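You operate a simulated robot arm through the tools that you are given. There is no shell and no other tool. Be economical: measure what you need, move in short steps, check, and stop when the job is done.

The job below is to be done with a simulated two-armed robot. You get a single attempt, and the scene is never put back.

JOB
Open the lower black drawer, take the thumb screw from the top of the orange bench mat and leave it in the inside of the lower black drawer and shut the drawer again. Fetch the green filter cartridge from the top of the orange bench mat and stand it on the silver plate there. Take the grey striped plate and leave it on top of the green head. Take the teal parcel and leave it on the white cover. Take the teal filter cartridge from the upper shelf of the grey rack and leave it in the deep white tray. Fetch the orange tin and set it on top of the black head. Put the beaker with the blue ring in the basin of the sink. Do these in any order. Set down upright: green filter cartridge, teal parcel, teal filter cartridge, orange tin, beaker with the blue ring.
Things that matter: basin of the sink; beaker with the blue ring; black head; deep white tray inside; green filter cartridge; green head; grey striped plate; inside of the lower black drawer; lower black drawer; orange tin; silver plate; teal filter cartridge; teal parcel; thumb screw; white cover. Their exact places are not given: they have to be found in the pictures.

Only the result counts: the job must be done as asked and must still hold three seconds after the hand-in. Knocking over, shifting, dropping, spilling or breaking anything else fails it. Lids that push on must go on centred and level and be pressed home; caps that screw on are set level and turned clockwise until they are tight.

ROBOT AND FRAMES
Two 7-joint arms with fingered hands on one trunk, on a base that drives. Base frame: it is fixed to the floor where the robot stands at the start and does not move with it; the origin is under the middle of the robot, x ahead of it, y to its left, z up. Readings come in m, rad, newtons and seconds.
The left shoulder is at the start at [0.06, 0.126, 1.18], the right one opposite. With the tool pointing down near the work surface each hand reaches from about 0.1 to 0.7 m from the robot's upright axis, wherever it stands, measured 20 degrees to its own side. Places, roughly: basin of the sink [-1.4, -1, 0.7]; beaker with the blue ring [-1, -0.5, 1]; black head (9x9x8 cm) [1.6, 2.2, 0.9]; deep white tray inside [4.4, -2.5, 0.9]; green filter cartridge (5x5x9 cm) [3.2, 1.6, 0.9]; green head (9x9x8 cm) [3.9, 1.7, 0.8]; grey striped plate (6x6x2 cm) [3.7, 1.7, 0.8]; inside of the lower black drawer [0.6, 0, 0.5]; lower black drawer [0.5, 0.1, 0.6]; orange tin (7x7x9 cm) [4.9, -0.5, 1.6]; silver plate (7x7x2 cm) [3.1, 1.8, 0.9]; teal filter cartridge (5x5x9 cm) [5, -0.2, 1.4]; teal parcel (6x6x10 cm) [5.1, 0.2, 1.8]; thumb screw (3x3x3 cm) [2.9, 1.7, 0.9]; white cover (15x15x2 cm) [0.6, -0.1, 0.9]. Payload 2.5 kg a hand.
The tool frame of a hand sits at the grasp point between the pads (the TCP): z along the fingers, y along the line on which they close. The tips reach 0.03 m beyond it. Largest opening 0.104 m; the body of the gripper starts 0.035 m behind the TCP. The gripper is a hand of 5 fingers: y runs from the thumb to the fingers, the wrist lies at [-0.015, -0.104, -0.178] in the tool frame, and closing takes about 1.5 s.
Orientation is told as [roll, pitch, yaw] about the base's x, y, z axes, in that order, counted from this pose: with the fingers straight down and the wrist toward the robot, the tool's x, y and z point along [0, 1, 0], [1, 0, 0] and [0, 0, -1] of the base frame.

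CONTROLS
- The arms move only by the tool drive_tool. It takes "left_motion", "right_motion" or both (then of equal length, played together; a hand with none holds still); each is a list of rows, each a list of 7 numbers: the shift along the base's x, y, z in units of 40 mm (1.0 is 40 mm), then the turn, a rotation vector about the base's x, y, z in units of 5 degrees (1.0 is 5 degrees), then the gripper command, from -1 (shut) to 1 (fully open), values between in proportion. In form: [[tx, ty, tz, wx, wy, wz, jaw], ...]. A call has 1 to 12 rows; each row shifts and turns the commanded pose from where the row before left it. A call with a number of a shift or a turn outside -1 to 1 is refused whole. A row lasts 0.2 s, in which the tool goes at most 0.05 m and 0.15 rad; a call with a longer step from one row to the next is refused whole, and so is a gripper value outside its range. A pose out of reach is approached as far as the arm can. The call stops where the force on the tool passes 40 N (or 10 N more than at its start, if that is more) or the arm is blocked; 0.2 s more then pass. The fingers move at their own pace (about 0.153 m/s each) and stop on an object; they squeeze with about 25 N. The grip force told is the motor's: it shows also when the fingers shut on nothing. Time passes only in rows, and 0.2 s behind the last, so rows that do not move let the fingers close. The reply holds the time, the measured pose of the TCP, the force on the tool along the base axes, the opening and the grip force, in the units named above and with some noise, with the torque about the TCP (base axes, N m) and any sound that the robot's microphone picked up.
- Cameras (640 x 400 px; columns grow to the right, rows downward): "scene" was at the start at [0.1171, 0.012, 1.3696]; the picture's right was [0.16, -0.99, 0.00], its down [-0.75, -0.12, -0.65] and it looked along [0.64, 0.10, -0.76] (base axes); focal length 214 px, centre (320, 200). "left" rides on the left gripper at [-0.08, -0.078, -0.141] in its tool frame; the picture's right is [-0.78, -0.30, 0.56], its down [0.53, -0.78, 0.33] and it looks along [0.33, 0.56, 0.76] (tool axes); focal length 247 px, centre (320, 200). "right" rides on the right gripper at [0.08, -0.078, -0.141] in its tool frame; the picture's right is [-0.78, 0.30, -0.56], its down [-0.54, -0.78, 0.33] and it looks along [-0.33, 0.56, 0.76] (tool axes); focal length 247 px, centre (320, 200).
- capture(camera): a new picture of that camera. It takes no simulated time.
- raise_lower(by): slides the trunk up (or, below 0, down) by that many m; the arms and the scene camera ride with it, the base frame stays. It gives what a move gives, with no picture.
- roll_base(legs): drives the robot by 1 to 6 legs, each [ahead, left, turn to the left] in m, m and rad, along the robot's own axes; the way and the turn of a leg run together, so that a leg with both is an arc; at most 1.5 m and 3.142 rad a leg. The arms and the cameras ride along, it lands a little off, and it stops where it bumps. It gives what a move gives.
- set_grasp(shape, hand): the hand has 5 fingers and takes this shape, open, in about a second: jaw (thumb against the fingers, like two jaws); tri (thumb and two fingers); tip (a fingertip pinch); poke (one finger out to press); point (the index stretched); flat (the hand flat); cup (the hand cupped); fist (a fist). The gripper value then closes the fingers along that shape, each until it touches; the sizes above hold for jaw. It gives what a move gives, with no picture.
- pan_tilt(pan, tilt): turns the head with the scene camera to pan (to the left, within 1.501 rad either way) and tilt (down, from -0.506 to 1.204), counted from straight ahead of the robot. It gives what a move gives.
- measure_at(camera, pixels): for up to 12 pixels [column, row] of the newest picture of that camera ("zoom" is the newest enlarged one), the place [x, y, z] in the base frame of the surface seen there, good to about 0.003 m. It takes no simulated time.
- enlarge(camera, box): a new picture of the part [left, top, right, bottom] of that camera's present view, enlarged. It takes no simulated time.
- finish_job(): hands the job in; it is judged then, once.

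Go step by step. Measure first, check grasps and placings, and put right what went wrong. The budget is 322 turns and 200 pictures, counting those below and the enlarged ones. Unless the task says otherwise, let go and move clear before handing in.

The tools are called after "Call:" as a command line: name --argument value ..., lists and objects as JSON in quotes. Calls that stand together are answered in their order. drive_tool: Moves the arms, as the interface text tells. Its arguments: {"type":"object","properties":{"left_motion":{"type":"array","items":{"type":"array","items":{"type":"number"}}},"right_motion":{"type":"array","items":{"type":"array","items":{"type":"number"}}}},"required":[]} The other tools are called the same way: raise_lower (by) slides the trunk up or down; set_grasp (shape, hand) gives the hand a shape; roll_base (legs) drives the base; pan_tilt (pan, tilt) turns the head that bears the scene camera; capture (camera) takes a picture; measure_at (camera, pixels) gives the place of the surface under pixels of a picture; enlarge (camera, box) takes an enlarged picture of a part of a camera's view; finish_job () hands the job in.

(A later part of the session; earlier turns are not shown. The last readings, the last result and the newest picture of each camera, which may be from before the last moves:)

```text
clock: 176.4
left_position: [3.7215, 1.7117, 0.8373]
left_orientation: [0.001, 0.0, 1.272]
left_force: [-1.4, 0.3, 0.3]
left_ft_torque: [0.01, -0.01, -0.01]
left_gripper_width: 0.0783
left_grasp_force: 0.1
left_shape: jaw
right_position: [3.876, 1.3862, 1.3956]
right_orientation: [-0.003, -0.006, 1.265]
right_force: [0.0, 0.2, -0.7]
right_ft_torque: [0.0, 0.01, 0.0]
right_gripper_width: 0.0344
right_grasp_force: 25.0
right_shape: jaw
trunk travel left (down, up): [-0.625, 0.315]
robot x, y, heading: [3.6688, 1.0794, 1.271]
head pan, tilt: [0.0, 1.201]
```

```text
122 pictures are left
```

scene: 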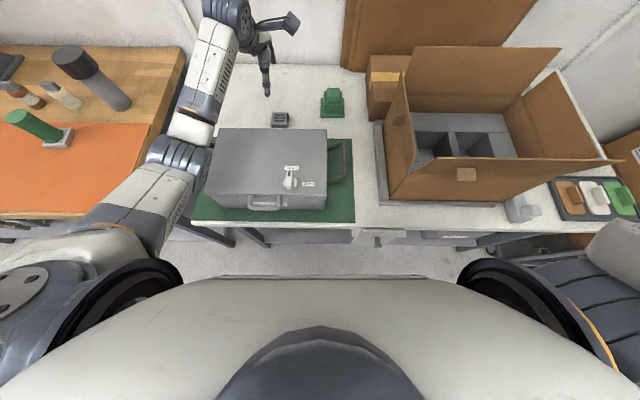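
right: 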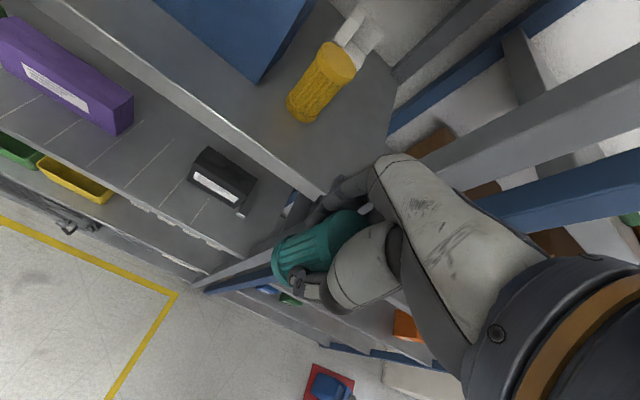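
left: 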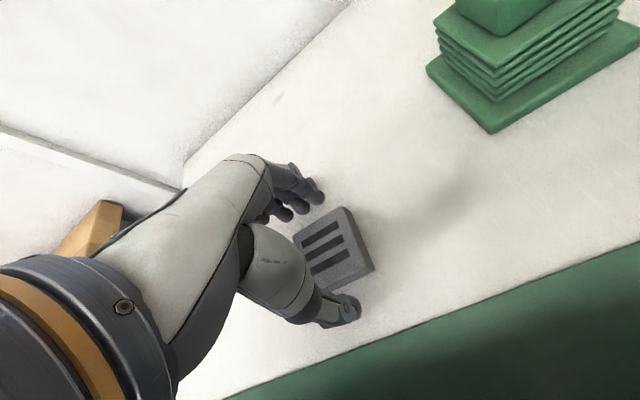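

Call:
drive_tool --left_motion '[[0, 0, -0.05, 0, 0, 0, 0.2], [0, 0, 0, 0, 0, 0, -0.1], [0, 0, 0, 0, 0, 0, -0.4], [0, 0, 0, 0, 0, 0, -1], [0, 0, 0, 0, 0, 0, -1], [0, 0, 0, 0, 0, 0, -1], [0, 0, 0, 0, 0, 0, -1]]'

Call:
drive_tool --left_motion '[[0, 0, 0.4, 0, 0, 0, -1], [0, 0, 1, 0, 0, 0, -1], [0, 0, 1, 0, 0, 0, -1]]'

Call:
capture --camera "left"

```text
clock: 178.0
left_position: [3.7214, 1.711, 0.834]
left_orientation: [0.001, 0.0, 1.272]
left_force: [0.3, 0.0, 0.2]
left_ft_torque: [0.01, -0.01, 0.02]
left_gripper_width: 0.0483
left_grasp_force: 25.3
left_shape: jaw
right_position: [3.8758, 1.3856, 1.3958]
right_orientation: [-0.005, -0.003, 1.266]
right_force: [-0.6, 0.1, -1.2]
right_ft_torque: [0.0, -0.02, 0.0]
right_gripper_width: 0.0346
right_grasp_force: 25.1
right_shape: jaw
trunk travel left (down, up): [-0.625, 0.315]
robot x, y, heading: [3.6693, 1.0831, 1.274]
head pan, tilt: [0.0, 1.201]
```

```text
clock: 178.8
left_position: [3.7226, 1.7115, 0.9279]
left_orientation: [0.001, 0.002, 1.273]
left_force: [0.4, 0.3, -1.0]
left_ft_torque: [0.0, -0.02, -0.01]
left_gripper_width: 0.0481
left_grasp_force: 24.5
left_shape: jaw
right_position: [3.8763, 1.3867, 1.3945]
right_orientation: [-0.003, -0.006, 1.265]
right_force: [-0.8, -0.6, -1.0]
right_ft_torque: [0.01, -0.02, -0.01]
right_gripper_width: 0.0346
right_grasp_force: 25.2
right_shape: jaw
trunk travel left (down, up): [-0.625, 0.315]
robot x, y, heading: [3.6693, 1.0783, 1.27]
head pan, tilt: [0.0, 1.201]
```

```text
121 pictures are left
```

left: 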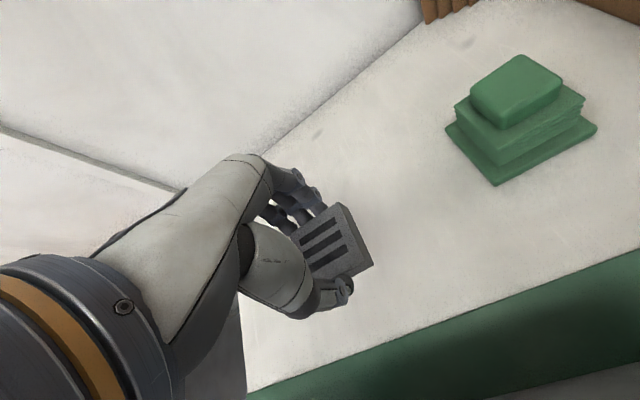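

Plate is held. Check the carton's flap heights before sliding right.

Call:
measure_at --camera "scene" --pixels '[[480, 50], [412, 60], [545, 65], [400, 130], [430, 150], [595, 165], [615, 160], [440, 20], [330, 97], [620, 205]]'

```text
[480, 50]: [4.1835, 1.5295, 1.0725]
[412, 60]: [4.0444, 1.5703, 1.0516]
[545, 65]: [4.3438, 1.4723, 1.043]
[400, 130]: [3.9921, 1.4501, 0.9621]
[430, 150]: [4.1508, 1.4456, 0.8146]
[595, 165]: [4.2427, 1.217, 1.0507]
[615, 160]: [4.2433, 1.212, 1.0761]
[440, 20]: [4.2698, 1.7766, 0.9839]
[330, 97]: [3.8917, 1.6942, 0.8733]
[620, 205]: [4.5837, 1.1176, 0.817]
```

Call:
drive_tool --left_motion '[[0, 0, 0.8, 0, 0, 0, -1]]'

Call:
roll_base --legs '[[0.05, -0.18, 0]]'

Call:
capture --camera "left"

Call:
pan_tilt --pan 0.1 --tilt 0.9

Call:
enlarge --camera "scene" --box '[180, 60, 400, 220]'

```text
clock: 179.2
left_position: [3.7227, 1.7127, 0.9617]
left_orientation: [0.0, 0.003, 1.274]
left_force: [0.1, -0.1, -2.0]
left_ft_torque: [-0.01, -0.03, -0.01]
left_gripper_width: 0.0484
left_grasp_force: 24.7
left_shape: jaw
right_position: [3.8764, 1.3849, 1.3953]
right_orientation: [-0.004, -0.006, 1.266]
right_force: [0.1, -0.8, -1.3]
right_ft_torque: [0.0, 0.03, 0.0]
right_gripper_width: 0.0346
right_grasp_force: 25.7
right_shape: jaw
trunk travel left (down, up): [-0.625, 0.315]
robot x, y, heading: [3.6682, 1.077, 1.272]
head pan, tilt: [0.0, 1.201]
```

```text
clock: 180.8
left_position: [3.9103, 1.7066, 0.961]
left_orientation: [-0.001, 0.002, 1.276]
left_force: [-0.9, -0.2, -2.2]
left_ft_torque: [0.0, 0.03, -0.02]
left_gripper_width: 0.0482
left_grasp_force: 25.6
left_shape: jaw
right_position: [4.064, 1.3807, 1.3951]
right_orientation: [-0.003, -0.004, 1.267]
right_force: [-0.1, 0.4, -0.4]
right_ft_torque: [-0.03, 0.03, -0.01]
right_gripper_width: 0.0348
right_grasp_force: 25.1
right_shape: jaw
trunk travel left (down, up): [-0.625, 0.315]
robot x, y, heading: [3.8545, 1.0753, 1.275]
head pan, tilt: [0.0, 1.201]
```

```text
120 pictures are left
```

left: 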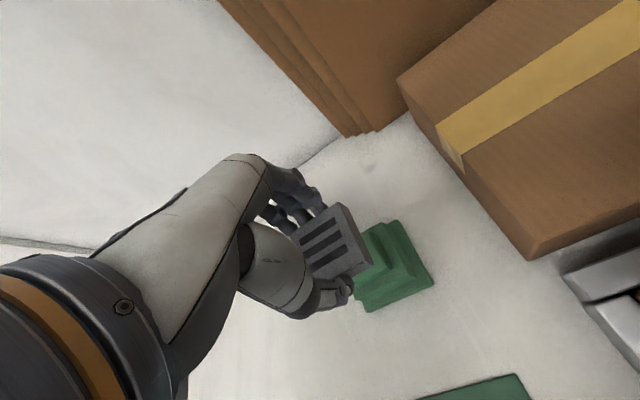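

```text
clock: 181.6
left_position: [3.909, 1.7068, 0.9617]
left_orientation: [0.0, 0.003, 1.274]
left_force: [0.2, 0.2, -2.0]
left_ft_torque: [-0.02, 0.01, -0.01]
left_gripper_width: 0.0485
left_grasp_force: 24.8
left_shape: jaw
right_position: [4.0642, 1.3809, 1.3962]
right_orientation: [-0.003, -0.007, 1.267]
right_force: [0.5, -0.5, 0.1]
right_ft_torque: [-0.01, 0.05, -0.04]
right_gripper_width: 0.0344
right_grasp_force: 25.1
right_shape: jaw
trunk travel left (down, up): [-0.625, 0.315]
robot x, y, heading: [3.8558, 1.0696, 1.276]
head pan, tilt: [0.099, 0.901]
```

```text
2.50 times, centred on (290, 140) of scene
```

zoom: 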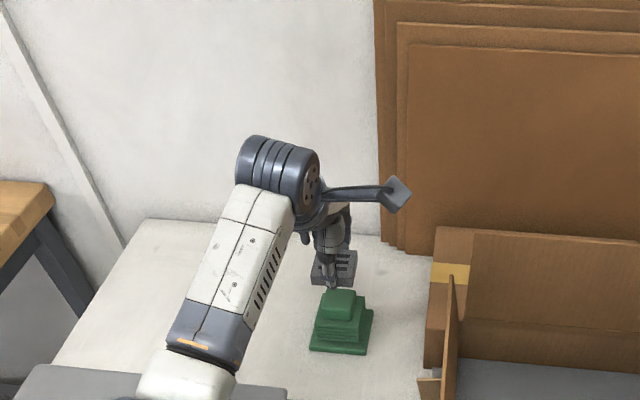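

Call:
measure_at --camera "left" --pixels '[[337, 208], [367, 264], [335, 245], [320, 215], [395, 240], [410, 265], [385, 265], [362, 302], [433, 283]]'

Call:
measure_at --camera "zoom" --pixels '[[327, 292], [352, 292], [322, 303], [350, 304], [338, 296], [312, 348], [364, 352], [345, 268]]'

```text
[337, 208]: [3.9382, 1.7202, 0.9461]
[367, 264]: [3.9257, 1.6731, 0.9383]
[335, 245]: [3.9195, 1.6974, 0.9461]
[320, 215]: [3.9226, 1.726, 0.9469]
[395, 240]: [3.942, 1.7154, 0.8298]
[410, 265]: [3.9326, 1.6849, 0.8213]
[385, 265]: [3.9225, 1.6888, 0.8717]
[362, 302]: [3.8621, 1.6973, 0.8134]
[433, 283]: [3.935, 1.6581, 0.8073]
```

```text
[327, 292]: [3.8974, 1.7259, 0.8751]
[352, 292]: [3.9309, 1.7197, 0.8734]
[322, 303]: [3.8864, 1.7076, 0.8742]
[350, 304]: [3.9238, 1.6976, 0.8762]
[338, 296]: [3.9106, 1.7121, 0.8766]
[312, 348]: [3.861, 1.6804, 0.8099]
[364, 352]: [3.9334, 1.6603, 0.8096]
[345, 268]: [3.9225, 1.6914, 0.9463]
```

Call:
drive_tool --left_motion '[[-0.07, 0.16, -0.3, 0, 0, 0, -1], [0, 0, -0.5, 0, 0, 0, -1], [0, 0, -0.35, 0, 0, 0, -1], [0, 0, -0.12, 0, 0, 0, -1], [0, 0, -0.07, 0, 0, 0, -1], [0, 0, 0, 0, 0, 0, -1]]'

Call:
enlarge --camera "scene" --box '[250, 120, 350, 220]'

Call:
capture --camera "left"

```text
clock: 183.0
left_position: [3.9063, 1.7117, 0.9086]
left_orientation: [0.0, 0.001, 1.273]
left_force: [-0.4, -0.2, 1.6]
left_ft_torque: [0.0, 0.01, 0.03]
left_gripper_width: 0.0485
left_grasp_force: 25.2
left_shape: jaw
right_position: [4.0626, 1.3798, 1.3962]
right_orientation: [-0.004, -0.007, 1.268]
right_force: [-0.4, -0.5, 1.1]
right_ft_torque: [0.0, 0.03, 0.04]
right_gripper_width: 0.0348
right_grasp_force: 25.0
right_shape: jaw
trunk travel left (down, up): [-0.625, 0.315]
robot x, y, heading: [3.8581, 1.07, 1.278]
head pan, tilt: [0.099, 0.901]
```

```text
4.00 times, centred on (300, 170) of scene
```

zoom: 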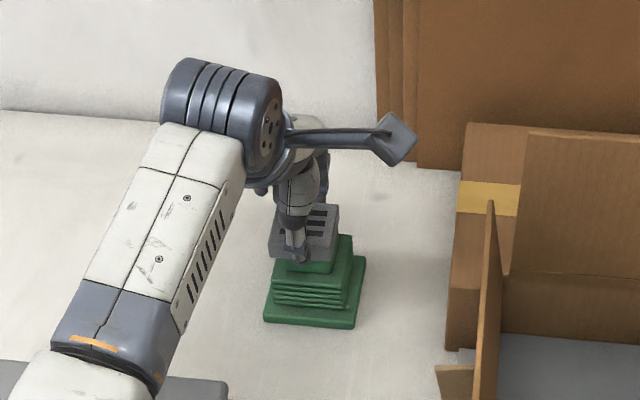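

```text
117 pictures are left
```

left: 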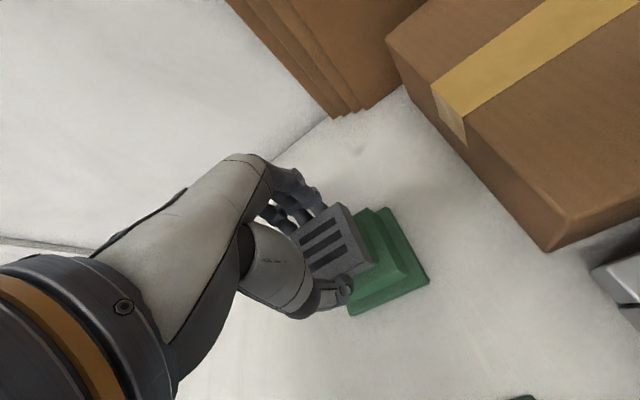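

Call:
measure_at --camera "zoom" --pixels '[[334, 212], [330, 256], [272, 252], [345, 240], [345, 262], [337, 268], [285, 268], [350, 238], [320, 240]]'

Call:
measure_at --camera "left" --pixels '[[340, 208], [369, 263], [357, 212], [365, 211], [388, 262], [376, 265], [335, 245]]'

```text
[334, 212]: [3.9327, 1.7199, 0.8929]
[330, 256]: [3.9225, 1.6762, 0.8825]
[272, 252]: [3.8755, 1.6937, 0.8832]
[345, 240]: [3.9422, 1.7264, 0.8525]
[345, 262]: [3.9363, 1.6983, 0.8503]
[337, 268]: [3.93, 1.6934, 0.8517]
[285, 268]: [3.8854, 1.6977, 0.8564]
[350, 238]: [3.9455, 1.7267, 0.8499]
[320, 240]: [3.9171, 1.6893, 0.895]
```

```text
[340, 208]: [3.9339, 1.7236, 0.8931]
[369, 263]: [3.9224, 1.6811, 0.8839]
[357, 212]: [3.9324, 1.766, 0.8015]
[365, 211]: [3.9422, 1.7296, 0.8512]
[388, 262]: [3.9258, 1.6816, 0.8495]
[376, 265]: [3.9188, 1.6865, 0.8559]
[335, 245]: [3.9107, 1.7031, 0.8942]
```

Plate rests centred on the knob (plate ≈(3.906,1.707)). Release and rise.

Call:
drive_tool --left_motion '[[0, 0, 0, 0, 0, 0, -0.4], [0, 0, 0, 0, 0, 0, 0], [0, 0, 0, 0, 0, 0, 0.4], [0, 0, 0, 0, 0, 0, 0.8], [0, 0, 0, 0, 0, 0, 0.8], [0, 0, 0.4, 0, 0, 0, 0.8], [0, 0, 0.8, 0, 0, 0, 0.8], [0, 0, 1, 0, 0, 0, 0.8], [0, 0, 1, 0, 0, 0, 0.8], [0, 0, 1, 0, 0, 0, 0.8], [0, 0, 1, 0, 0, 0, 0.8], [0, 0, 1, 0, 0, 0, 0.8]]'

Call:
capture --camera "left"

```text
clock: 185.6
left_position: [3.9066, 1.712, 1.1575]
left_orientation: [-0.002, 0.001, 1.274]
left_force: [-0.9, -0.2, 0.5]
left_ft_torque: [-0.01, 0.0, 0.0]
left_gripper_width: 0.0936
left_grasp_force: 0.0
left_shape: jaw
right_position: [4.0637, 1.3801, 1.3959]
right_orientation: [-0.003, -0.007, 1.266]
right_force: [-0.2, 1.2, -1.1]
right_ft_torque: [0.06, 0.02, 0.02]
right_gripper_width: 0.0345
right_grasp_force: 25.1
right_shape: jaw
trunk travel left (down, up): [-0.625, 0.315]
robot x, y, heading: [3.8588, 1.0738, 1.275]
head pan, tilt: [0.099, 0.901]
```

```text
116 pictures are left
```

left: 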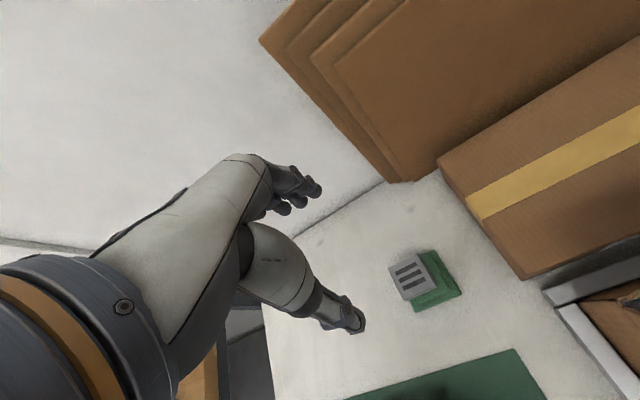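

Striped plate is on the green head. Back off, raise the trunk, turn to the rack and approach for the parcel.

Call:
roll_base --legs '[[-0.62, 0, 0], [0, 0, -1.567]]'

Call:
raise_lower --by 0.31

Call:
drive_tool --left_motion '[[-0.24, 0.07, 1, 0, 0, 0, 1], [-0.24, 0.07, 1, 0, 0, 0, 1], [-0.48, 0.14, 1, 0, 0, 0, 1], [-0.48, 0.14, 1, 0, 0, 0, 1], [-0.48, 0.14, 1, 0, 0, 0, 1], [-0.48, 0.14, 1, 0, 0, 0, 1], [-0.48, 0.14, 1, 0, 0, 0, 1], [-0.48, 0.14, 1, 0, 0, 0, 1], [-0.48, 0.14, 1, 0, 0, 0, 1], [-0.48, 0.14, 1, 0, 0, 0, 1]]'

Call:
roll_base --legs '[[0.6, 0, 0]]'

Call:
pan_tilt --pan 0.2 --tilt 0.0

Call:
capture --camera "scene"

Call:
capture --camera "left"

```text
clock: 192.8
left_position: [4.3186, 0.4481, 1.1568]
left_orientation: [0.001, 0.0, -0.286]
left_force: [-0.3, 0.9, -0.2]
left_ft_torque: [0.02, 0.01, 0.0]
left_gripper_width: 0.0935
left_grasp_force: 0.0
left_shape: jaw
right_position: [3.989, 0.2855, 1.3944]
right_orientation: [-0.004, -0.007, -0.292]
right_force: [0.8, 0.0, -0.2]
right_ft_torque: [0.0, 0.03, 0.03]
right_gripper_width: 0.0342
right_grasp_force: 24.5
right_shape: jaw
trunk travel left (down, up): [-0.625, 0.315]
robot x, y, heading: [3.6767, 0.4878, -0.286]
head pan, tilt: [0.099, 0.901]
```

```text
clock: 195.9
left_position: [4.3183, 0.4474, 1.4659]
left_orientation: [0.0, 0.0, -0.286]
left_force: [0.2, -0.6, 0.6]
left_ft_torque: [-0.02, 0.0, 0.01]
left_gripper_width: 0.0934
left_grasp_force: 0.0
left_shape: jaw
right_position: [3.9886, 0.2856, 1.7046]
right_orientation: [-0.003, -0.006, -0.294]
right_force: [-0.2, 0.3, -0.5]
right_ft_torque: [0.04, 0.01, -0.04]
right_gripper_width: 0.0344
right_grasp_force: 25.2
right_shape: jaw
trunk travel left (down, up): [-0.935, 0.005]
robot x, y, heading: [3.6771, 0.4859, -0.277]
head pan, tilt: [0.099, 0.901]
```

```text
clock: 198.1
left_position: [4.1513, 0.4975, 1.8089]
left_orientation: [-0.001, 0.001, -0.288]
left_force: [-0.3, -0.4, -0.1]
left_ft_torque: [0.02, 0.02, 0.02]
left_gripper_width: 0.1037
left_grasp_force: 0.1
left_shape: jaw
left hand out of reach, approached as far as the arm can: row 9, 10
right_position: [3.9882, 0.2852, 1.7046]
right_orientation: [-0.004, -0.006, -0.293]
right_force: [0.0, -0.1, 0.2]
right_ft_torque: [0.02, -0.02, 0.0]
right_gripper_width: 0.0343
right_grasp_force: 25.3
right_shape: jaw
trunk travel left (down, up): [-0.935, 0.005]
robot x, y, heading: [3.6777, 0.4894, -0.282]
head pan, tilt: [0.099, 0.901]
```

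```text
clock: 201.5
left_position: [4.722, 0.3313, 1.8079]
left_orientation: [0.0, -0.001, -0.283]
left_force: [0.4, 0.1, 0.5]
left_ft_torque: [0.02, -0.02, -0.01]
left_gripper_width: 0.1038
left_grasp_force: 0.1
left_shape: jaw
right_position: [4.56, 0.12, 1.7054]
right_orientation: [-0.003, -0.006, -0.29]
right_force: [0.5, -0.6, -0.5]
right_ft_torque: [0.04, -0.01, -0.03]
right_gripper_width: 0.0343
right_grasp_force: 24.9
right_shape: jaw
trunk travel left (down, up): [-0.935, 0.005]
robot x, y, heading: [4.2527, 0.3236, -0.284]
head pan, tilt: [0.099, 0.901]
```

```text
clock: 202.7
left_position: [4.7219, 0.3316, 1.8086]
left_orientation: [-0.001, -0.001, -0.283]
left_force: [0.0, 0.0, -0.6]
left_ft_torque: [0.02, -0.01, 0.01]
left_gripper_width: 0.1039
left_grasp_force: 0.1
left_shape: jaw
right_position: [4.5622, 0.1208, 1.7053]
right_orientation: [-0.003, -0.006, -0.291]
right_force: [-0.4, 0.3, 0.2]
right_ft_torque: [0.05, 0.02, -0.05]
right_gripper_width: 0.0343
right_grasp_force: 24.7
right_shape: jaw
trunk travel left (down, up): [-0.935, 0.005]
robot x, y, heading: [4.2509, 0.3249, -0.285]
head pan, tilt: [0.201, 0.0]
```

```text
115 pictures are left
```

scene: 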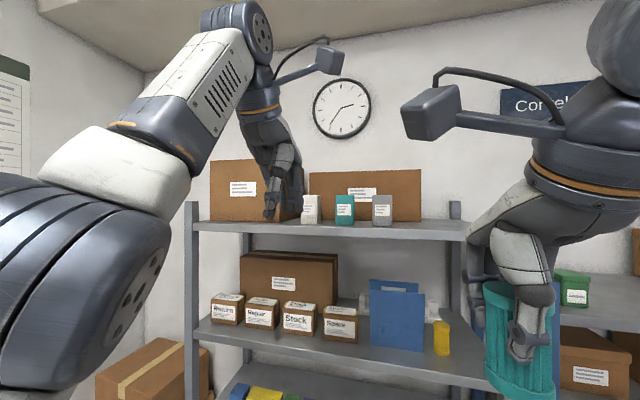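

```text
114 pictures are left
```

left: 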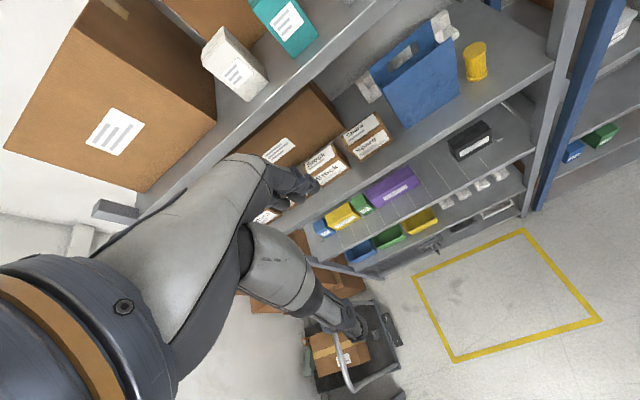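

Call:
enlarge --camera "scene" --box '[280, 160, 430, 250]'

Call:
measure_at --camera "zoom" --pixels '[[240, 160], [318, 160], [278, 155], [278, 200], [278, 262], [175, 160], [230, 200], [400, 160], [340, 150], [300, 120], [440, 280]]'

Call:
measure_at --camera "left" --pixels '[[255, 12], [285, 45], [315, 35], [300, 10], [235, 45], [215, 35], [225, 15]]'

```text
4.27 times, centred on (355, 205) of scene
```

zoom: 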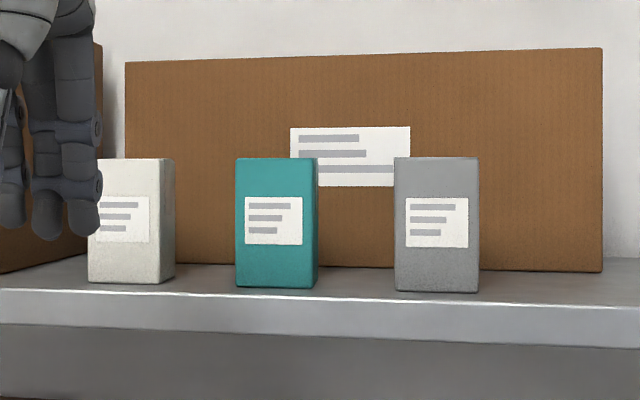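

```text
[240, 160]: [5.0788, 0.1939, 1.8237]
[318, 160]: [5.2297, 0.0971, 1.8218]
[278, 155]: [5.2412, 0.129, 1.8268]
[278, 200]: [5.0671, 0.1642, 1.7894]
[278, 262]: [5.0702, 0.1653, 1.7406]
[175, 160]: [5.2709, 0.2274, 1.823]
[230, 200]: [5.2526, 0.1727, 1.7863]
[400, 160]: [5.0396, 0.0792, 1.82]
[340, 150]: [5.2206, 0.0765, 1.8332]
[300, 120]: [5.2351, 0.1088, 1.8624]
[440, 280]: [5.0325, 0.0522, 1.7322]
```

```text
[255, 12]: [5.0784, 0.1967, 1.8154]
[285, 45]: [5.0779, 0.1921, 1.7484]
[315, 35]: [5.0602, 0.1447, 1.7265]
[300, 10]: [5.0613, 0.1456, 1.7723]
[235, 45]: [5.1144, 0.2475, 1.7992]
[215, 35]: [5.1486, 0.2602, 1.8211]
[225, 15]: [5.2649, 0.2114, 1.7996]
```

The parcel spans z 1.722–1.824 with 4–5 cm gaps to its neighbours; reaching from above is out of range, so I'll turn the left hand to point forward with the fingers closing sideways.

Call:
drive_tool --left_motion '[[0.19, -0.06, -0.1, -0.993, -0.543, 0.8, 1], [0.19, -0.06, -0.1, -0.993, -0.543, 0.8, 1], [0.19, -0.06, -0.1, -0.993, -0.543, 0.8, 1], [0.19, -0.06, -0.1, -0.993, -0.543, 0.8, 1], [0.19, -0.06, -0.1, -0.993, -0.543, 0.8, 1], [0.19, -0.06, -0.1, -0.993, -0.543, 0.8, 1], [0.19, -0.06, -0.1, -0.993, -0.543, 0.8, 1], [0.19, -0.06, -0.1, -0.993, -0.543, 0.8, 1], [0, 0, 0, -0.993, -0.543, 0.8, 1], [0, 0, 0, -0.993, -0.543, 0.8, 1], [0, 0, 0, -0.993, -0.543, 0.8, 1], [0, 0, 0, -0.993, -0.543, 0.8, 1]]'

Call:
drive_tool --left_motion '[[0, 0, 0, -0.993, -0.543, 0.8, 1], [0, 0, 0, -0.993, -0.543, 0.8, 1], [0, 0, 0, -0.993, -0.543, 0.8, 1], [0, 0, 0, -0.993, -0.543, 0.8, 1], [0, 0, 0, -0.993, -0.543, 0.8, 1], [0, 0, 0, -0.3, -0.16, 0.24, 1], [0, 0, 0, 0, 0, 0, 1]]'

Call:
capture --camera "scene"

Call:
capture --camera "left"

```text
clock: 205.3
left_position: [4.8687, 0.2747, 1.9005]
left_orientation: [-1.128, -0.284, 0.843]
left_force: [-0.1, -0.2, 0.0]
left_ft_torque: [-0.02, -0.02, -0.02]
left_gripper_width: 0.1036
left_grasp_force: 0.1
left_shape: jaw
left hand out of reach, approached as far as the arm can: row 1, 2, 3, 4, 5, 6, 7, 8, 9, 10, 11, 12
right_position: [4.5604, 0.1205, 1.7062]
right_orientation: [-0.002, -0.008, -0.289]
right_force: [-0.3, -0.2, -0.3]
right_ft_torque: [-0.01, 0.02, -0.01]
right_gripper_width: 0.0343
right_grasp_force: 25.3
right_shape: jaw
trunk travel left (down, up): [-0.935, 0.005]
robot x, y, heading: [4.251, 0.3247, -0.28]
head pan, tilt: [0.201, 0.0]
```

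```text
clock: 206.9
left_position: [4.8699, 0.2761, 1.8996]
left_orientation: [-1.571, 0.001, 1.288]
left_force: [-0.3, -1.1, -0.4]
left_ft_torque: [0.03, 0.0, -0.02]
left_gripper_width: 0.1041
left_grasp_force: 0.1
left_shape: jaw
left hand out of reach, approached as far as the arm can: row 1, 2, 5
right_position: [4.5598, 0.121, 1.705]
right_orientation: [-0.003, -0.006, -0.291]
right_force: [0.7, 0.8, -1.0]
right_ft_torque: [0.01, -0.02, -0.02]
right_gripper_width: 0.0344
right_grasp_force: 24.9
right_shape: jaw
trunk travel left (down, up): [-0.935, 0.005]
robot x, y, heading: [4.2516, 0.3229, -0.277]
head pan, tilt: [0.201, 0.0]
```

```text
112 pictures are left
```

scene: 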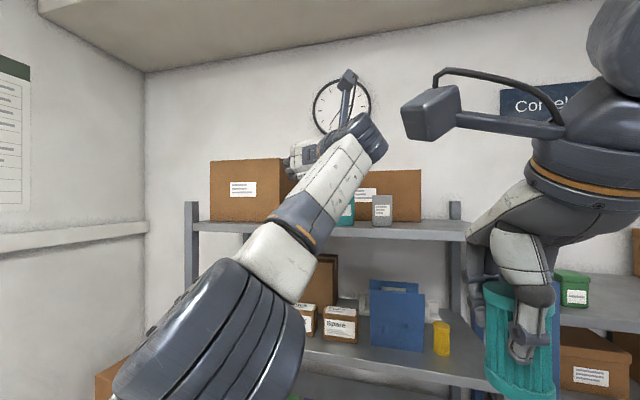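

```text
111 pictures are left
```

left: 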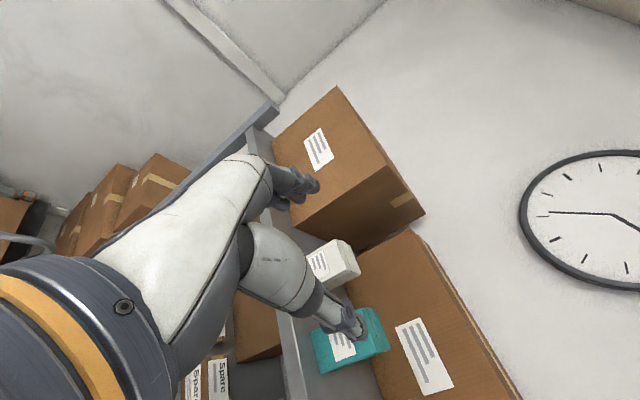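

The hand now points forward (roll -1.57). Lower it to parcel height and line up.

Call:
drive_tool --left_motion '[[-0.11, -0.37, -0.7, 0, 0, 0, 1], [-0.11, -0.37, -0.7, 0, 0, 0, 1], [-0.11, -0.37, -0.7, 0, 0, 0, 1], [0, 0, -0.4, 0, 0, 0, 1], [0, 0, -0.4, 0, 0, 0, 1], [0, 0, 0, 0, 0, 0, 1]]'

Call:
capture --camera "left"

```text
clock: 208.3
left_position: [4.8569, 0.2285, 1.7836]
left_orientation: [-1.572, -0.001, 1.285]
left_force: [0.1, 0.5, 0.8]
left_ft_torque: [0.05, -0.01, -0.02]
left_gripper_width: 0.1038
left_grasp_force: 0.0
left_shape: jaw
right_position: [4.5589, 0.1192, 1.7049]
right_orientation: [-0.003, -0.007, -0.289]
right_force: [0.9, -0.1, -1.1]
right_ft_torque: [-0.01, 0.0, -0.01]
right_gripper_width: 0.0345
right_grasp_force: 25.5
right_shape: jaw
trunk travel left (down, up): [-0.935, 0.005]
robot x, y, heading: [4.2504, 0.3231, -0.278]
head pan, tilt: [0.201, 0.0]
```

```text
110 pictures are left
```

left: 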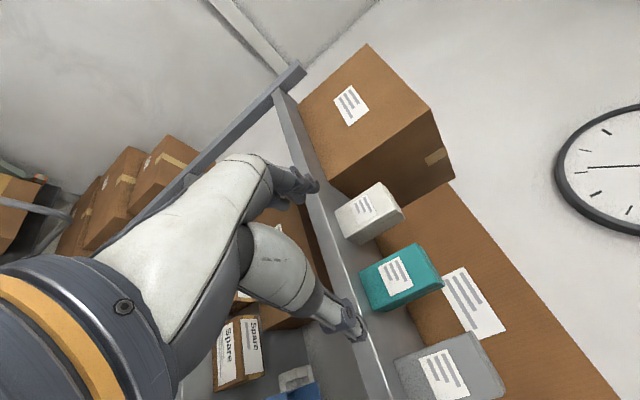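

Call:
measure_at --camera "left" --pixels '[[362, 272], [374, 308], [410, 290], [395, 255], [440, 280], [415, 245], [350, 238], [400, 208], [398, 365], [428, 268]]'

Call:
enlarge --camera "left" --box '[320, 160, 520, 400]'

```text
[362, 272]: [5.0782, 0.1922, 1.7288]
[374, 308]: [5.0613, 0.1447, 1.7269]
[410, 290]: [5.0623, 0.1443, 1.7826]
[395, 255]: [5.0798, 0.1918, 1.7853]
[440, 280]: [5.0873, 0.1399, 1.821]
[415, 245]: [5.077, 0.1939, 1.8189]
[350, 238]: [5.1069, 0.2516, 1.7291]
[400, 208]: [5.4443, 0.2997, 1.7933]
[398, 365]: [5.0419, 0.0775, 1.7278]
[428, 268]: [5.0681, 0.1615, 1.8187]
```

```text
1.67 times, centred on (420, 280) of left
```

zoom: 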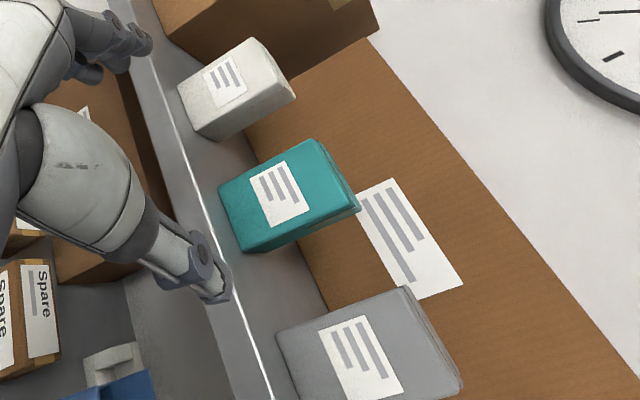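

Parcel front centre at u=4.797, v=1.641. Base ahead 0.1 m, then approach with the opening narrowed.

Call:
roll_base --legs '[[0.1, 0, 0]]'

Call:
drive_tool --left_motion '[[0.03, 0.1, 0, 0, 0, 0, 0.55], [0, 0, 0, 0, 0, 0, 0.55], [0, 0, 0, 0, 0, 0, 0.55]]'

Call:
capture --camera "left"

```text
clock: 209.4
left_position: [4.9536, 0.2024, 1.7851]
left_orientation: [-1.571, -0.001, 1.287]
left_force: [1.7, 0.3, -0.9]
left_ft_torque: [-0.01, 0.02, 0.01]
left_gripper_width: 0.1039
left_grasp_force: 0.0
left_shape: jaw
right_position: [4.656, 0.0935, 1.7056]
right_orientation: [-0.004, -0.009, -0.288]
right_force: [-0.2, 0.3, 0.1]
right_ft_torque: [-0.01, 0.0, -0.01]
right_gripper_width: 0.0344
right_grasp_force: 24.7
right_shape: jaw
trunk travel left (down, up): [-0.935, 0.005]
robot x, y, heading: [4.3498, 0.2942, -0.283]
head pan, tilt: [0.201, 0.0]
```

```text
clock: 210.2
left_position: [4.9573, 0.2063, 1.7858]
left_orientation: [-1.57, -0.001, 1.286]
left_force: [-0.3, 0.2, -0.1]
left_ft_torque: [0.02, 0.0, 0.0]
left_gripper_width: 0.0811
left_grasp_force: 0.0
left_shape: jaw
right_position: [4.6571, 0.0931, 1.7046]
right_orientation: [-0.002, -0.008, -0.288]
right_force: [-0.1, -0.4, -0.4]
right_ft_torque: [-0.01, 0.02, 0.0]
right_gripper_width: 0.0346
right_grasp_force: 24.8
right_shape: jaw
trunk travel left (down, up): [-0.935, 0.005]
robot x, y, heading: [4.345, 0.2941, -0.279]
head pan, tilt: [0.201, 0.0]
```

```text
108 pictures are left
```

left: 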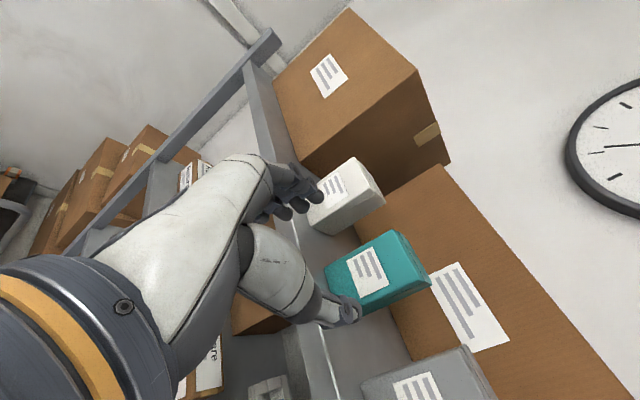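

Call:
drive_tool --left_motion '[[0, 0, 0, 0, 0, 0, 0.78], [0.6, -0.18, 0, 0, 0, 0, 0.78], [0.6, -0.18, 0, 0, 0, 0, 0.78], [0, 0, 0, 0, 0, 0, 0.78]]'

Call:
capture --camera "left"

Call:
enlarge --camera "scene" --box '[260, 120, 440, 250]'

```text
clock: 211.2
left_position: [5.0023, 0.1933, 1.7847]
left_orientation: [-1.571, 0.0, 1.287]
left_force: [-0.4, -0.5, -0.3]
left_ft_torque: [-0.02, 0.0, -0.02]
left_gripper_width: 0.0926
left_grasp_force: 0.1
left_shape: jaw
right_position: [4.6564, 0.0935, 1.705]
right_orientation: [-0.003, -0.006, -0.288]
right_force: [0.0, -0.6, -0.2]
right_ft_torque: [0.03, 0.0, 0.02]
right_gripper_width: 0.0345
right_grasp_force: 25.4
right_shape: jaw
trunk travel left (down, up): [-0.935, 0.005]
robot x, y, heading: [4.3451, 0.2893, -0.279]
head pan, tilt: [0.201, 0.0]
```

```text
107 pictures are left
```

left: 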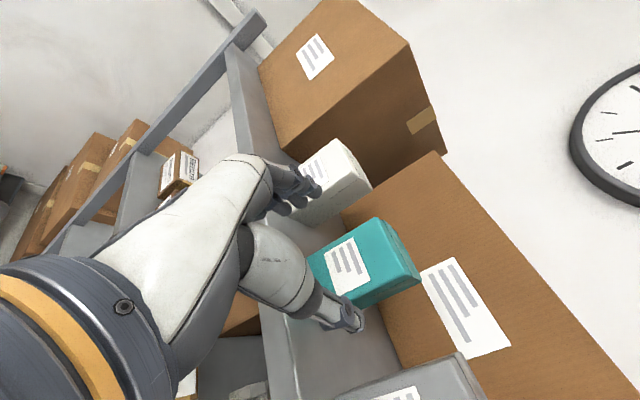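

```text
3.08 times, centred on (350, 185) of scene
```

zoom: 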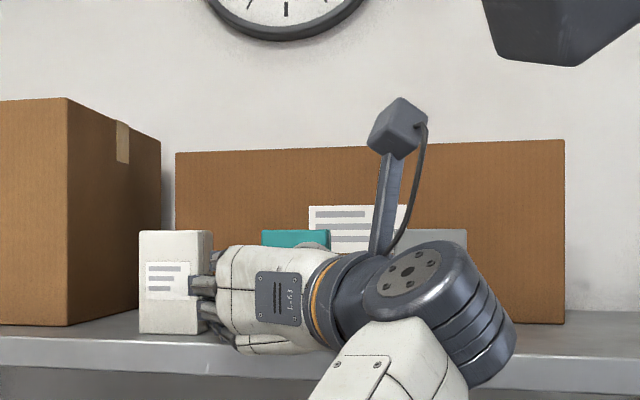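

Call:
measure_at --camera "left" --pixels '[[300, 172], [315, 188], [295, 200], [280, 208], [335, 215], [312, 220], [372, 185], [310, 262], [375, 222], [350, 312], [348, 330], [355, 325]]'

Call:
measure_at --camera "zoom" --pixels '[[192, 290], [200, 278], [208, 265], [200, 240], [210, 240], [145, 300], [265, 235], [328, 240], [210, 320], [230, 345]]'

```text
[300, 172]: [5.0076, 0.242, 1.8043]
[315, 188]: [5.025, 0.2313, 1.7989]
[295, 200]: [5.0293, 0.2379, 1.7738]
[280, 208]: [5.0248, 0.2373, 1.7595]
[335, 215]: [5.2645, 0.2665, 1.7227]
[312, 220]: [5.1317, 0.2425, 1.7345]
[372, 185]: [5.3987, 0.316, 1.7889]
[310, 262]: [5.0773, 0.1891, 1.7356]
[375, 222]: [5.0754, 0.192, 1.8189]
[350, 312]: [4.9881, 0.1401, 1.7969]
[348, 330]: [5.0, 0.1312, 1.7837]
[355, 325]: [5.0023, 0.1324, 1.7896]
```

```text
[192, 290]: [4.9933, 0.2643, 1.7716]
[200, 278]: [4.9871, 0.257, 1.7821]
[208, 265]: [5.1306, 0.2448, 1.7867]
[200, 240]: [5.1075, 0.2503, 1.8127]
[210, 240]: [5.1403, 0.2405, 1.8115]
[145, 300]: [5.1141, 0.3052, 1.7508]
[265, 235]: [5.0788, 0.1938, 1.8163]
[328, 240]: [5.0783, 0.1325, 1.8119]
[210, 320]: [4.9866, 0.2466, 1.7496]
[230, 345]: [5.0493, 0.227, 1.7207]
```

Fingertips (v≈1.69) fit between the parcel (1.663) and white box (1.731). Advance 8.5 cm and close.

Call:
drive_tool --left_motion '[[0.41, -0.12, 0, 0, 0, 0, 0.78], [0.41, -0.12, 0, 0, 0, 0, 0.78], [0.41, -0.12, 0, 0, 0, 0, 0.78], [0.41, -0.12, 0, 0, 0, 0, 0.78], [0.41, -0.12, 0, 0, 0, 0, 0.78], [0, 0, 0, 0, 0, 0, 0.78]]'

Call:
capture --camera "left"

```text
clock: 212.6
left_position: [5.0319, 0.1989, 1.7733]
left_orientation: [-1.57, -0.001, 1.287]
left_force: [-0.8, -0.2, 1.2]
left_ft_torque: [0.01, 0.02, -0.01]
left_gripper_width: 0.0923
left_grasp_force: 0.0
left_shape: jaw
left hand out of reach, approached as far as the arm can: row 1, 2, 3, 4, 5
right_position: [4.6578, 0.0935, 1.7058]
right_orientation: [-0.003, -0.007, -0.289]
right_force: [-0.3, -0.6, -0.6]
right_ft_torque: [-0.01, 0.01, 0.0]
right_gripper_width: 0.0344
right_grasp_force: 25.2
right_shape: jaw
trunk travel left (down, up): [-0.935, 0.005]
robot x, y, heading: [4.3521, 0.2949, -0.284]
head pan, tilt: [0.201, 0.0]
```

```text
105 pictures are left
```

left: 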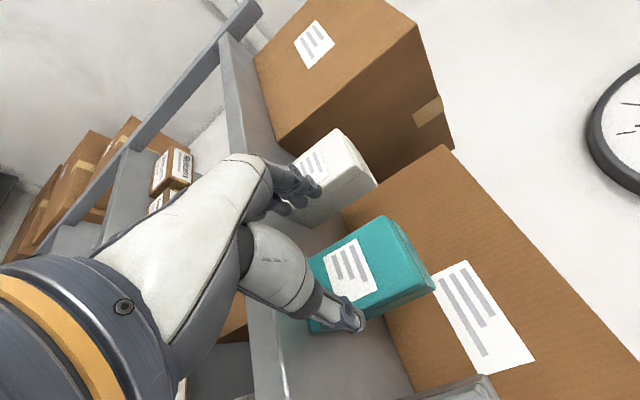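

Arm at its reach limit. Pull back slightly, bring the base 0.09 m closer.

Call:
drive_tool --left_motion '[[-0.7, -0.04, 0.15, 0, 0, 0, 0.78], [-0.7, -0.04, 0.15, 0, 0, 0, 0.78], [0, 0, 0, 0, 0, 0, 0.78]]'

Call:
roll_base --legs '[[0.05, 0, 0]]'

```text
clock: 213.4
left_position: [5.0107, 0.1853, 1.789]
left_orientation: [-1.572, -0.001, 1.287]
left_force: [0.7, 1.0, -0.8]
left_ft_torque: [0.01, -0.01, 0.01]
left_gripper_width: 0.0924
left_grasp_force: 0.0
left_shape: jaw
left hand out of reach, approached as far as the arm can: row 1, 2
right_position: [4.6575, 0.0934, 1.7058]
right_orientation: [-0.003, -0.008, -0.289]
right_force: [-0.5, 0.4, -1.7]
right_ft_torque: [0.04, -0.01, 0.05]
right_gripper_width: 0.0343
right_grasp_force: 24.5
right_shape: jaw
trunk travel left (down, up): [-0.935, 0.005]
robot x, y, heading: [4.3461, 0.2945, -0.277]
head pan, tilt: [0.201, 0.0]
```

```text
clock: 214.4
left_position: [5.0534, 0.173, 1.7905]
left_orientation: [-1.574, 0.0, 1.286]
left_force: [-0.6, 0.4, 0.4]
left_ft_torque: [-0.05, -0.01, 0.0]
left_gripper_width: 0.0927
left_grasp_force: 0.0
left_shape: jaw
right_position: [4.7012, 0.0804, 1.7068]
right_orientation: [-0.004, -0.01, -0.288]
right_force: [-0.5, -0.8, -1.2]
right_ft_torque: [0.01, 0.01, -0.01]
right_gripper_width: 0.0343
right_grasp_force: 25.4
right_shape: jaw
trunk travel left (down, up): [-0.935, 0.005]
robot x, y, heading: [4.3962, 0.2809, -0.283]
head pan, tilt: [0.201, 0.0]
```

Call:
roll_base --legs '[[0.03, 0, 0]]'

Call:
capture --camera "left"

```text
clock: 215.2
left_position: [5.0818, 0.1637, 1.7914]
left_orientation: [-1.577, 0.0, 1.286]
left_force: [-1.3, -0.4, -0.6]
left_ft_torque: [-0.01, 0.02, 0.01]
left_gripper_width: 0.0922
left_grasp_force: 0.1
left_shape: jaw
right_position: [4.7302, 0.0727, 1.708]
right_orientation: [-0.004, -0.012, -0.288]
right_force: [0.0, 0.3, -1.5]
right_ft_torque: [0.01, -0.04, -0.01]
right_gripper_width: 0.0344
right_grasp_force: 24.9
right_shape: jaw
trunk travel left (down, up): [-0.935, 0.005]
robot x, y, heading: [4.42, 0.2768, -0.279]
head pan, tilt: [0.201, 0.0]
```

```text
104 pictures are left
```

left: 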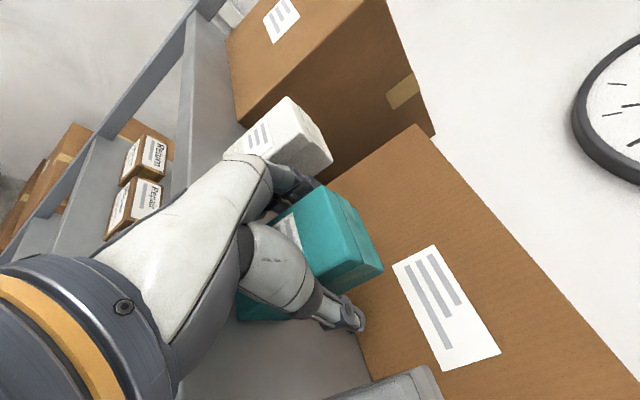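

Hand is around the parcel (u 4.810). Close.

Call:
drive_tool --left_motion '[[0, 0, 0, 0, 0, 0, 0.4], [0, 0, 0, 0, 0, 0, 0], [0, 0, 0, 0, 0, 0, -0.5], [0, 0, 0, 0, 0, 0, -1], [0, 0, 0, 0, 0, 0, -1], [0, 0, 0, 0, 0, 0, -1], [0, 0, 0, 0, 0, 0, -1], [0, 0, 0, 0, 0, 0, -1]]'

Call:
capture --camera "left"

```text
clock: 217.0
left_position: [5.0869, 0.1625, 1.7895]
left_orientation: [-1.572, 0.0, 1.286]
left_force: [-0.5, 0.0, 0.0]
left_ft_torque: [0.07, 0.01, 0.02]
left_gripper_width: 0.054
left_grasp_force: 25.0
left_shape: jaw
right_position: [4.7338, 0.0699, 1.7061]
right_orientation: [-0.004, -0.009, -0.288]
right_force: [0.6, 0.3, -0.6]
right_ft_torque: [0.01, -0.01, 0.01]
right_gripper_width: 0.0346
right_grasp_force: 25.1
right_shape: jaw
trunk travel left (down, up): [-0.935, 0.005]
robot x, y, heading: [4.4232, 0.2721, -0.28]
head pan, tilt: [0.201, 0.0]
```

```text
103 pictures are left
```

left: 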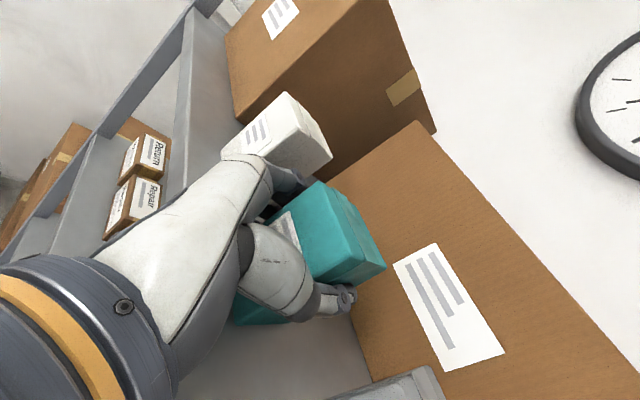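

Call:
drive_tool --left_motion '[[0, 0, 0.3, 0, 0, 0, -1], [0, 0, 0.5, 0, 0, 0, -1], [0, 0, 0, 0, 0, 0, -1]]'

Call:
capture --camera "left"

```text
clock: 217.8
left_position: [5.0803, 0.1727, 1.8146]
left_orientation: [-1.571, 0.001, 1.288]
left_force: [0.5, 0.0, -1.3]
left_ft_torque: [-0.01, 0.0, 0.03]
left_gripper_width: 0.0539
left_grasp_force: 25.1
left_shape: jaw
left hand out of reach, approached as far as the arm can: row 1, 2
right_position: [4.7339, 0.0718, 1.7062]
right_orientation: [-0.004, -0.008, -0.287]
right_force: [0.0, 0.4, -1.0]
right_ft_torque: [0.0, 0.04, -0.02]
right_gripper_width: 0.0344
right_grasp_force: 25.3
right_shape: jaw
trunk travel left (down, up): [-0.935, 0.005]
robot x, y, heading: [4.4235, 0.2724, -0.285]
head pan, tilt: [0.201, 0.0]
```

```text
102 pictures are left
```

left: 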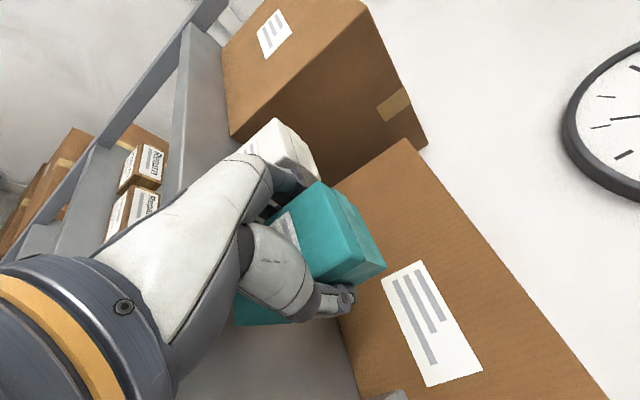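

Parcel lifted. Back out of the rack.

Call:
roll_base --legs '[[-0.4, 0, 0]]'

Call:
capture --camera "scene"

```text
clock: 220.3
left_position: [4.6929, 0.284, 1.8138]
left_orientation: [-1.571, 0.0, 1.286]
left_force: [-0.4, 0.1, -1.2]
left_ft_torque: [0.0, 0.0, 0.0]
left_gripper_width: 0.0538
left_grasp_force: 25.1
left_shape: jaw
right_position: [4.348, 0.1831, 1.7053]
right_orientation: [-0.004, -0.006, -0.29]
right_force: [0.2, 0.5, -1.1]
right_ft_torque: [0.03, 0.03, 0.02]
right_gripper_width: 0.0343
right_grasp_force: 25.1
right_shape: jaw
trunk travel left (down, up): [-0.935, 0.005]
robot x, y, heading: [4.0353, 0.3859, -0.285]
head pan, tilt: [0.201, 0.0]
```

```text
101 pictures are left
```

scene: 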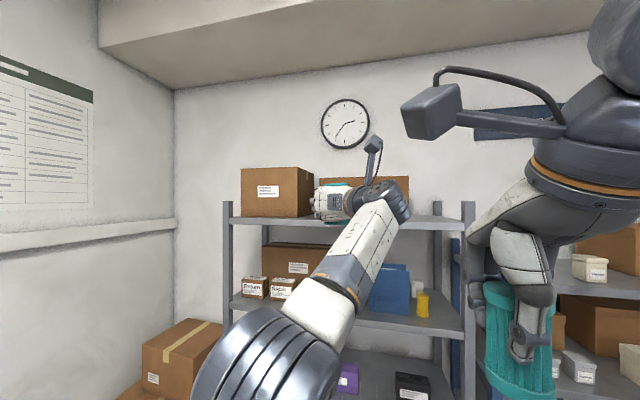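

Now drive back down the aisle to the start area.

Call:
roll_base --legs '[[0, 0.08, -0.01], [-1.4, 0, 0], [-1.2, 0, 0]]'

```text
clock: 233.5
left_position: [2.2578, 1.1287, 1.813]
left_orientation: [-1.57, 0.0, 1.243]
left_force: [0.0, 0.4, -1.0]
left_ft_torque: [-0.02, 0.0, 0.01]
left_gripper_width: 0.054
left_grasp_force: 25.1
left_shape: jaw
right_position: [1.9083, 1.0414, 1.7058]
right_orientation: [-0.002, -0.008, -0.329]
right_force: [-0.4, 0.3, -0.4]
right_ft_torque: [0.02, -0.01, -0.04]
right_gripper_width: 0.0343
right_grasp_force: 24.7
right_shape: jaw
trunk travel left (down, up): [-0.935, 0.005]
robot x, y, heading: [1.6096, 1.2533, -0.32]
head pan, tilt: [0.201, 0.0]
```

Call:
roll_base --legs '[[0, 0, 0.025], [-1.2, 0, 0], [0, -0.85, 0], [0, -0.75, 0]]'

Call:
raise_lower --by -0.45

Call:
pan_tilt --pan 0 --tilt 0.7

Call:
capture --camera "scene"

```text
clock: 247.7
left_position: [0.6284, -0.0255, 1.8133]
left_orientation: [-1.571, 0.0, 1.253]
left_force: [0.4, 0.2, -2.3]
left_ft_torque: [0.0, -0.01, -0.02]
left_gripper_width: 0.0539
left_grasp_force: 25.0
left_shape: jaw
right_position: [0.2809, -0.1162, 1.7064]
right_orientation: [-0.003, -0.009, -0.322]
right_force: [-0.1, 0.2, 0.3]
right_ft_torque: [-0.01, -0.02, 0.02]
right_gripper_width: 0.0343
right_grasp_force: 25.1
right_shape: jaw
trunk travel left (down, up): [-0.935, 0.005]
robot x, y, heading: [-0.0248, 0.0947, -0.312]
head pan, tilt: [0.201, 0.0]
```

```text
refused: -0.45 is not a number from -0.4 to 0.4
```

```text
clock: 248.8
left_position: [0.6297, -0.0256, 1.813]
left_orientation: [-1.571, 0.0, 1.25]
left_force: [0.7, 0.2, -0.7]
left_ft_torque: [-0.03, 0.0, -0.01]
left_gripper_width: 0.054
left_grasp_force: 24.9
left_shape: jaw
right_position: [0.2801, -0.1159, 1.7064]
right_orientation: [-0.003, -0.009, -0.323]
right_force: [0.2, 0.0, -1.2]
right_ft_torque: [-0.05, 0.02, 0.02]
right_gripper_width: 0.0344
right_grasp_force: 25.3
right_shape: jaw
trunk travel left (down, up): [-0.935, 0.005]
robot x, y, heading: [-0.02, 0.0913, -0.32]
head pan, tilt: [0.0, 0.7]
```

```text
100 pictures are left
```

scene: 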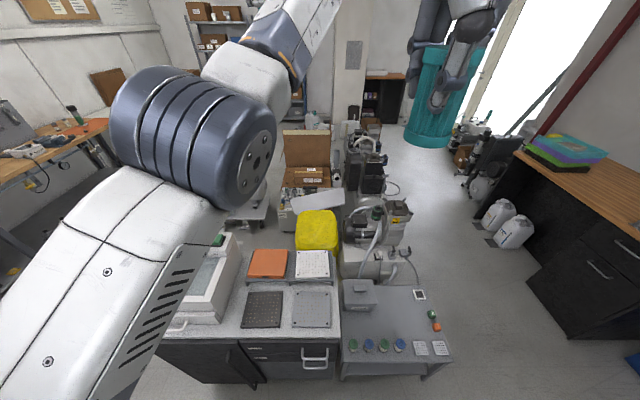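

Start area reached; the white cover is at (312,263). Lower the trunk, then measure it.

Call:
raise_lower --by -0.4

Call:
pan_tilt --pan 0 --tilt 0.85

Call:
capture --camera "scene"

```text
clock: 252.6
left_position: [0.6289, -0.0267, 1.4138]
left_orientation: [-1.571, 0.001, 1.251]
left_force: [0.8, 0.6, -1.5]
left_ft_torque: [-0.02, 0.02, -0.03]
left_gripper_width: 0.0542
left_grasp_force: 24.7
left_shape: jaw
right_position: [0.281, -0.1174, 1.3065]
right_orientation: [-0.003, -0.009, -0.322]
right_force: [-0.5, -0.1, -0.6]
right_ft_torque: [0.02, 0.01, 0.01]
right_gripper_width: 0.0345
right_grasp_force: 24.8
right_shape: jaw
trunk travel left (down, up): [-0.535, 0.405]
robot x, y, heading: [-0.0227, 0.0921, -0.317]
head pan, tilt: [0.0, 0.7]
```

```text
clock: 253.3
left_position: [0.629, -0.0275, 1.4134]
left_orientation: [-1.571, -0.001, 1.252]
left_force: [0.2, -0.5, -1.0]
left_ft_torque: [0.03, 0.02, -0.02]
left_gripper_width: 0.054
left_grasp_force: 25.3
left_shape: jaw
right_position: [0.2818, -0.1171, 1.3057]
right_orientation: [-0.004, -0.008, -0.323]
right_force: [0.4, -0.1, -1.0]
right_ft_torque: [0.01, -0.01, 0.01]
right_gripper_width: 0.0346
right_grasp_force: 24.8
right_shape: jaw
trunk travel left (down, up): [-0.535, 0.405]
robot x, y, heading: [-0.0213, 0.0925, -0.316]
head pan, tilt: [0.0, 0.85]
```

```text
99 pictures are left
```

scene: 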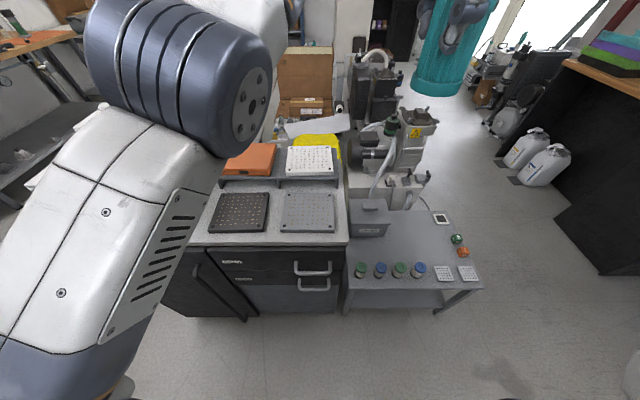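

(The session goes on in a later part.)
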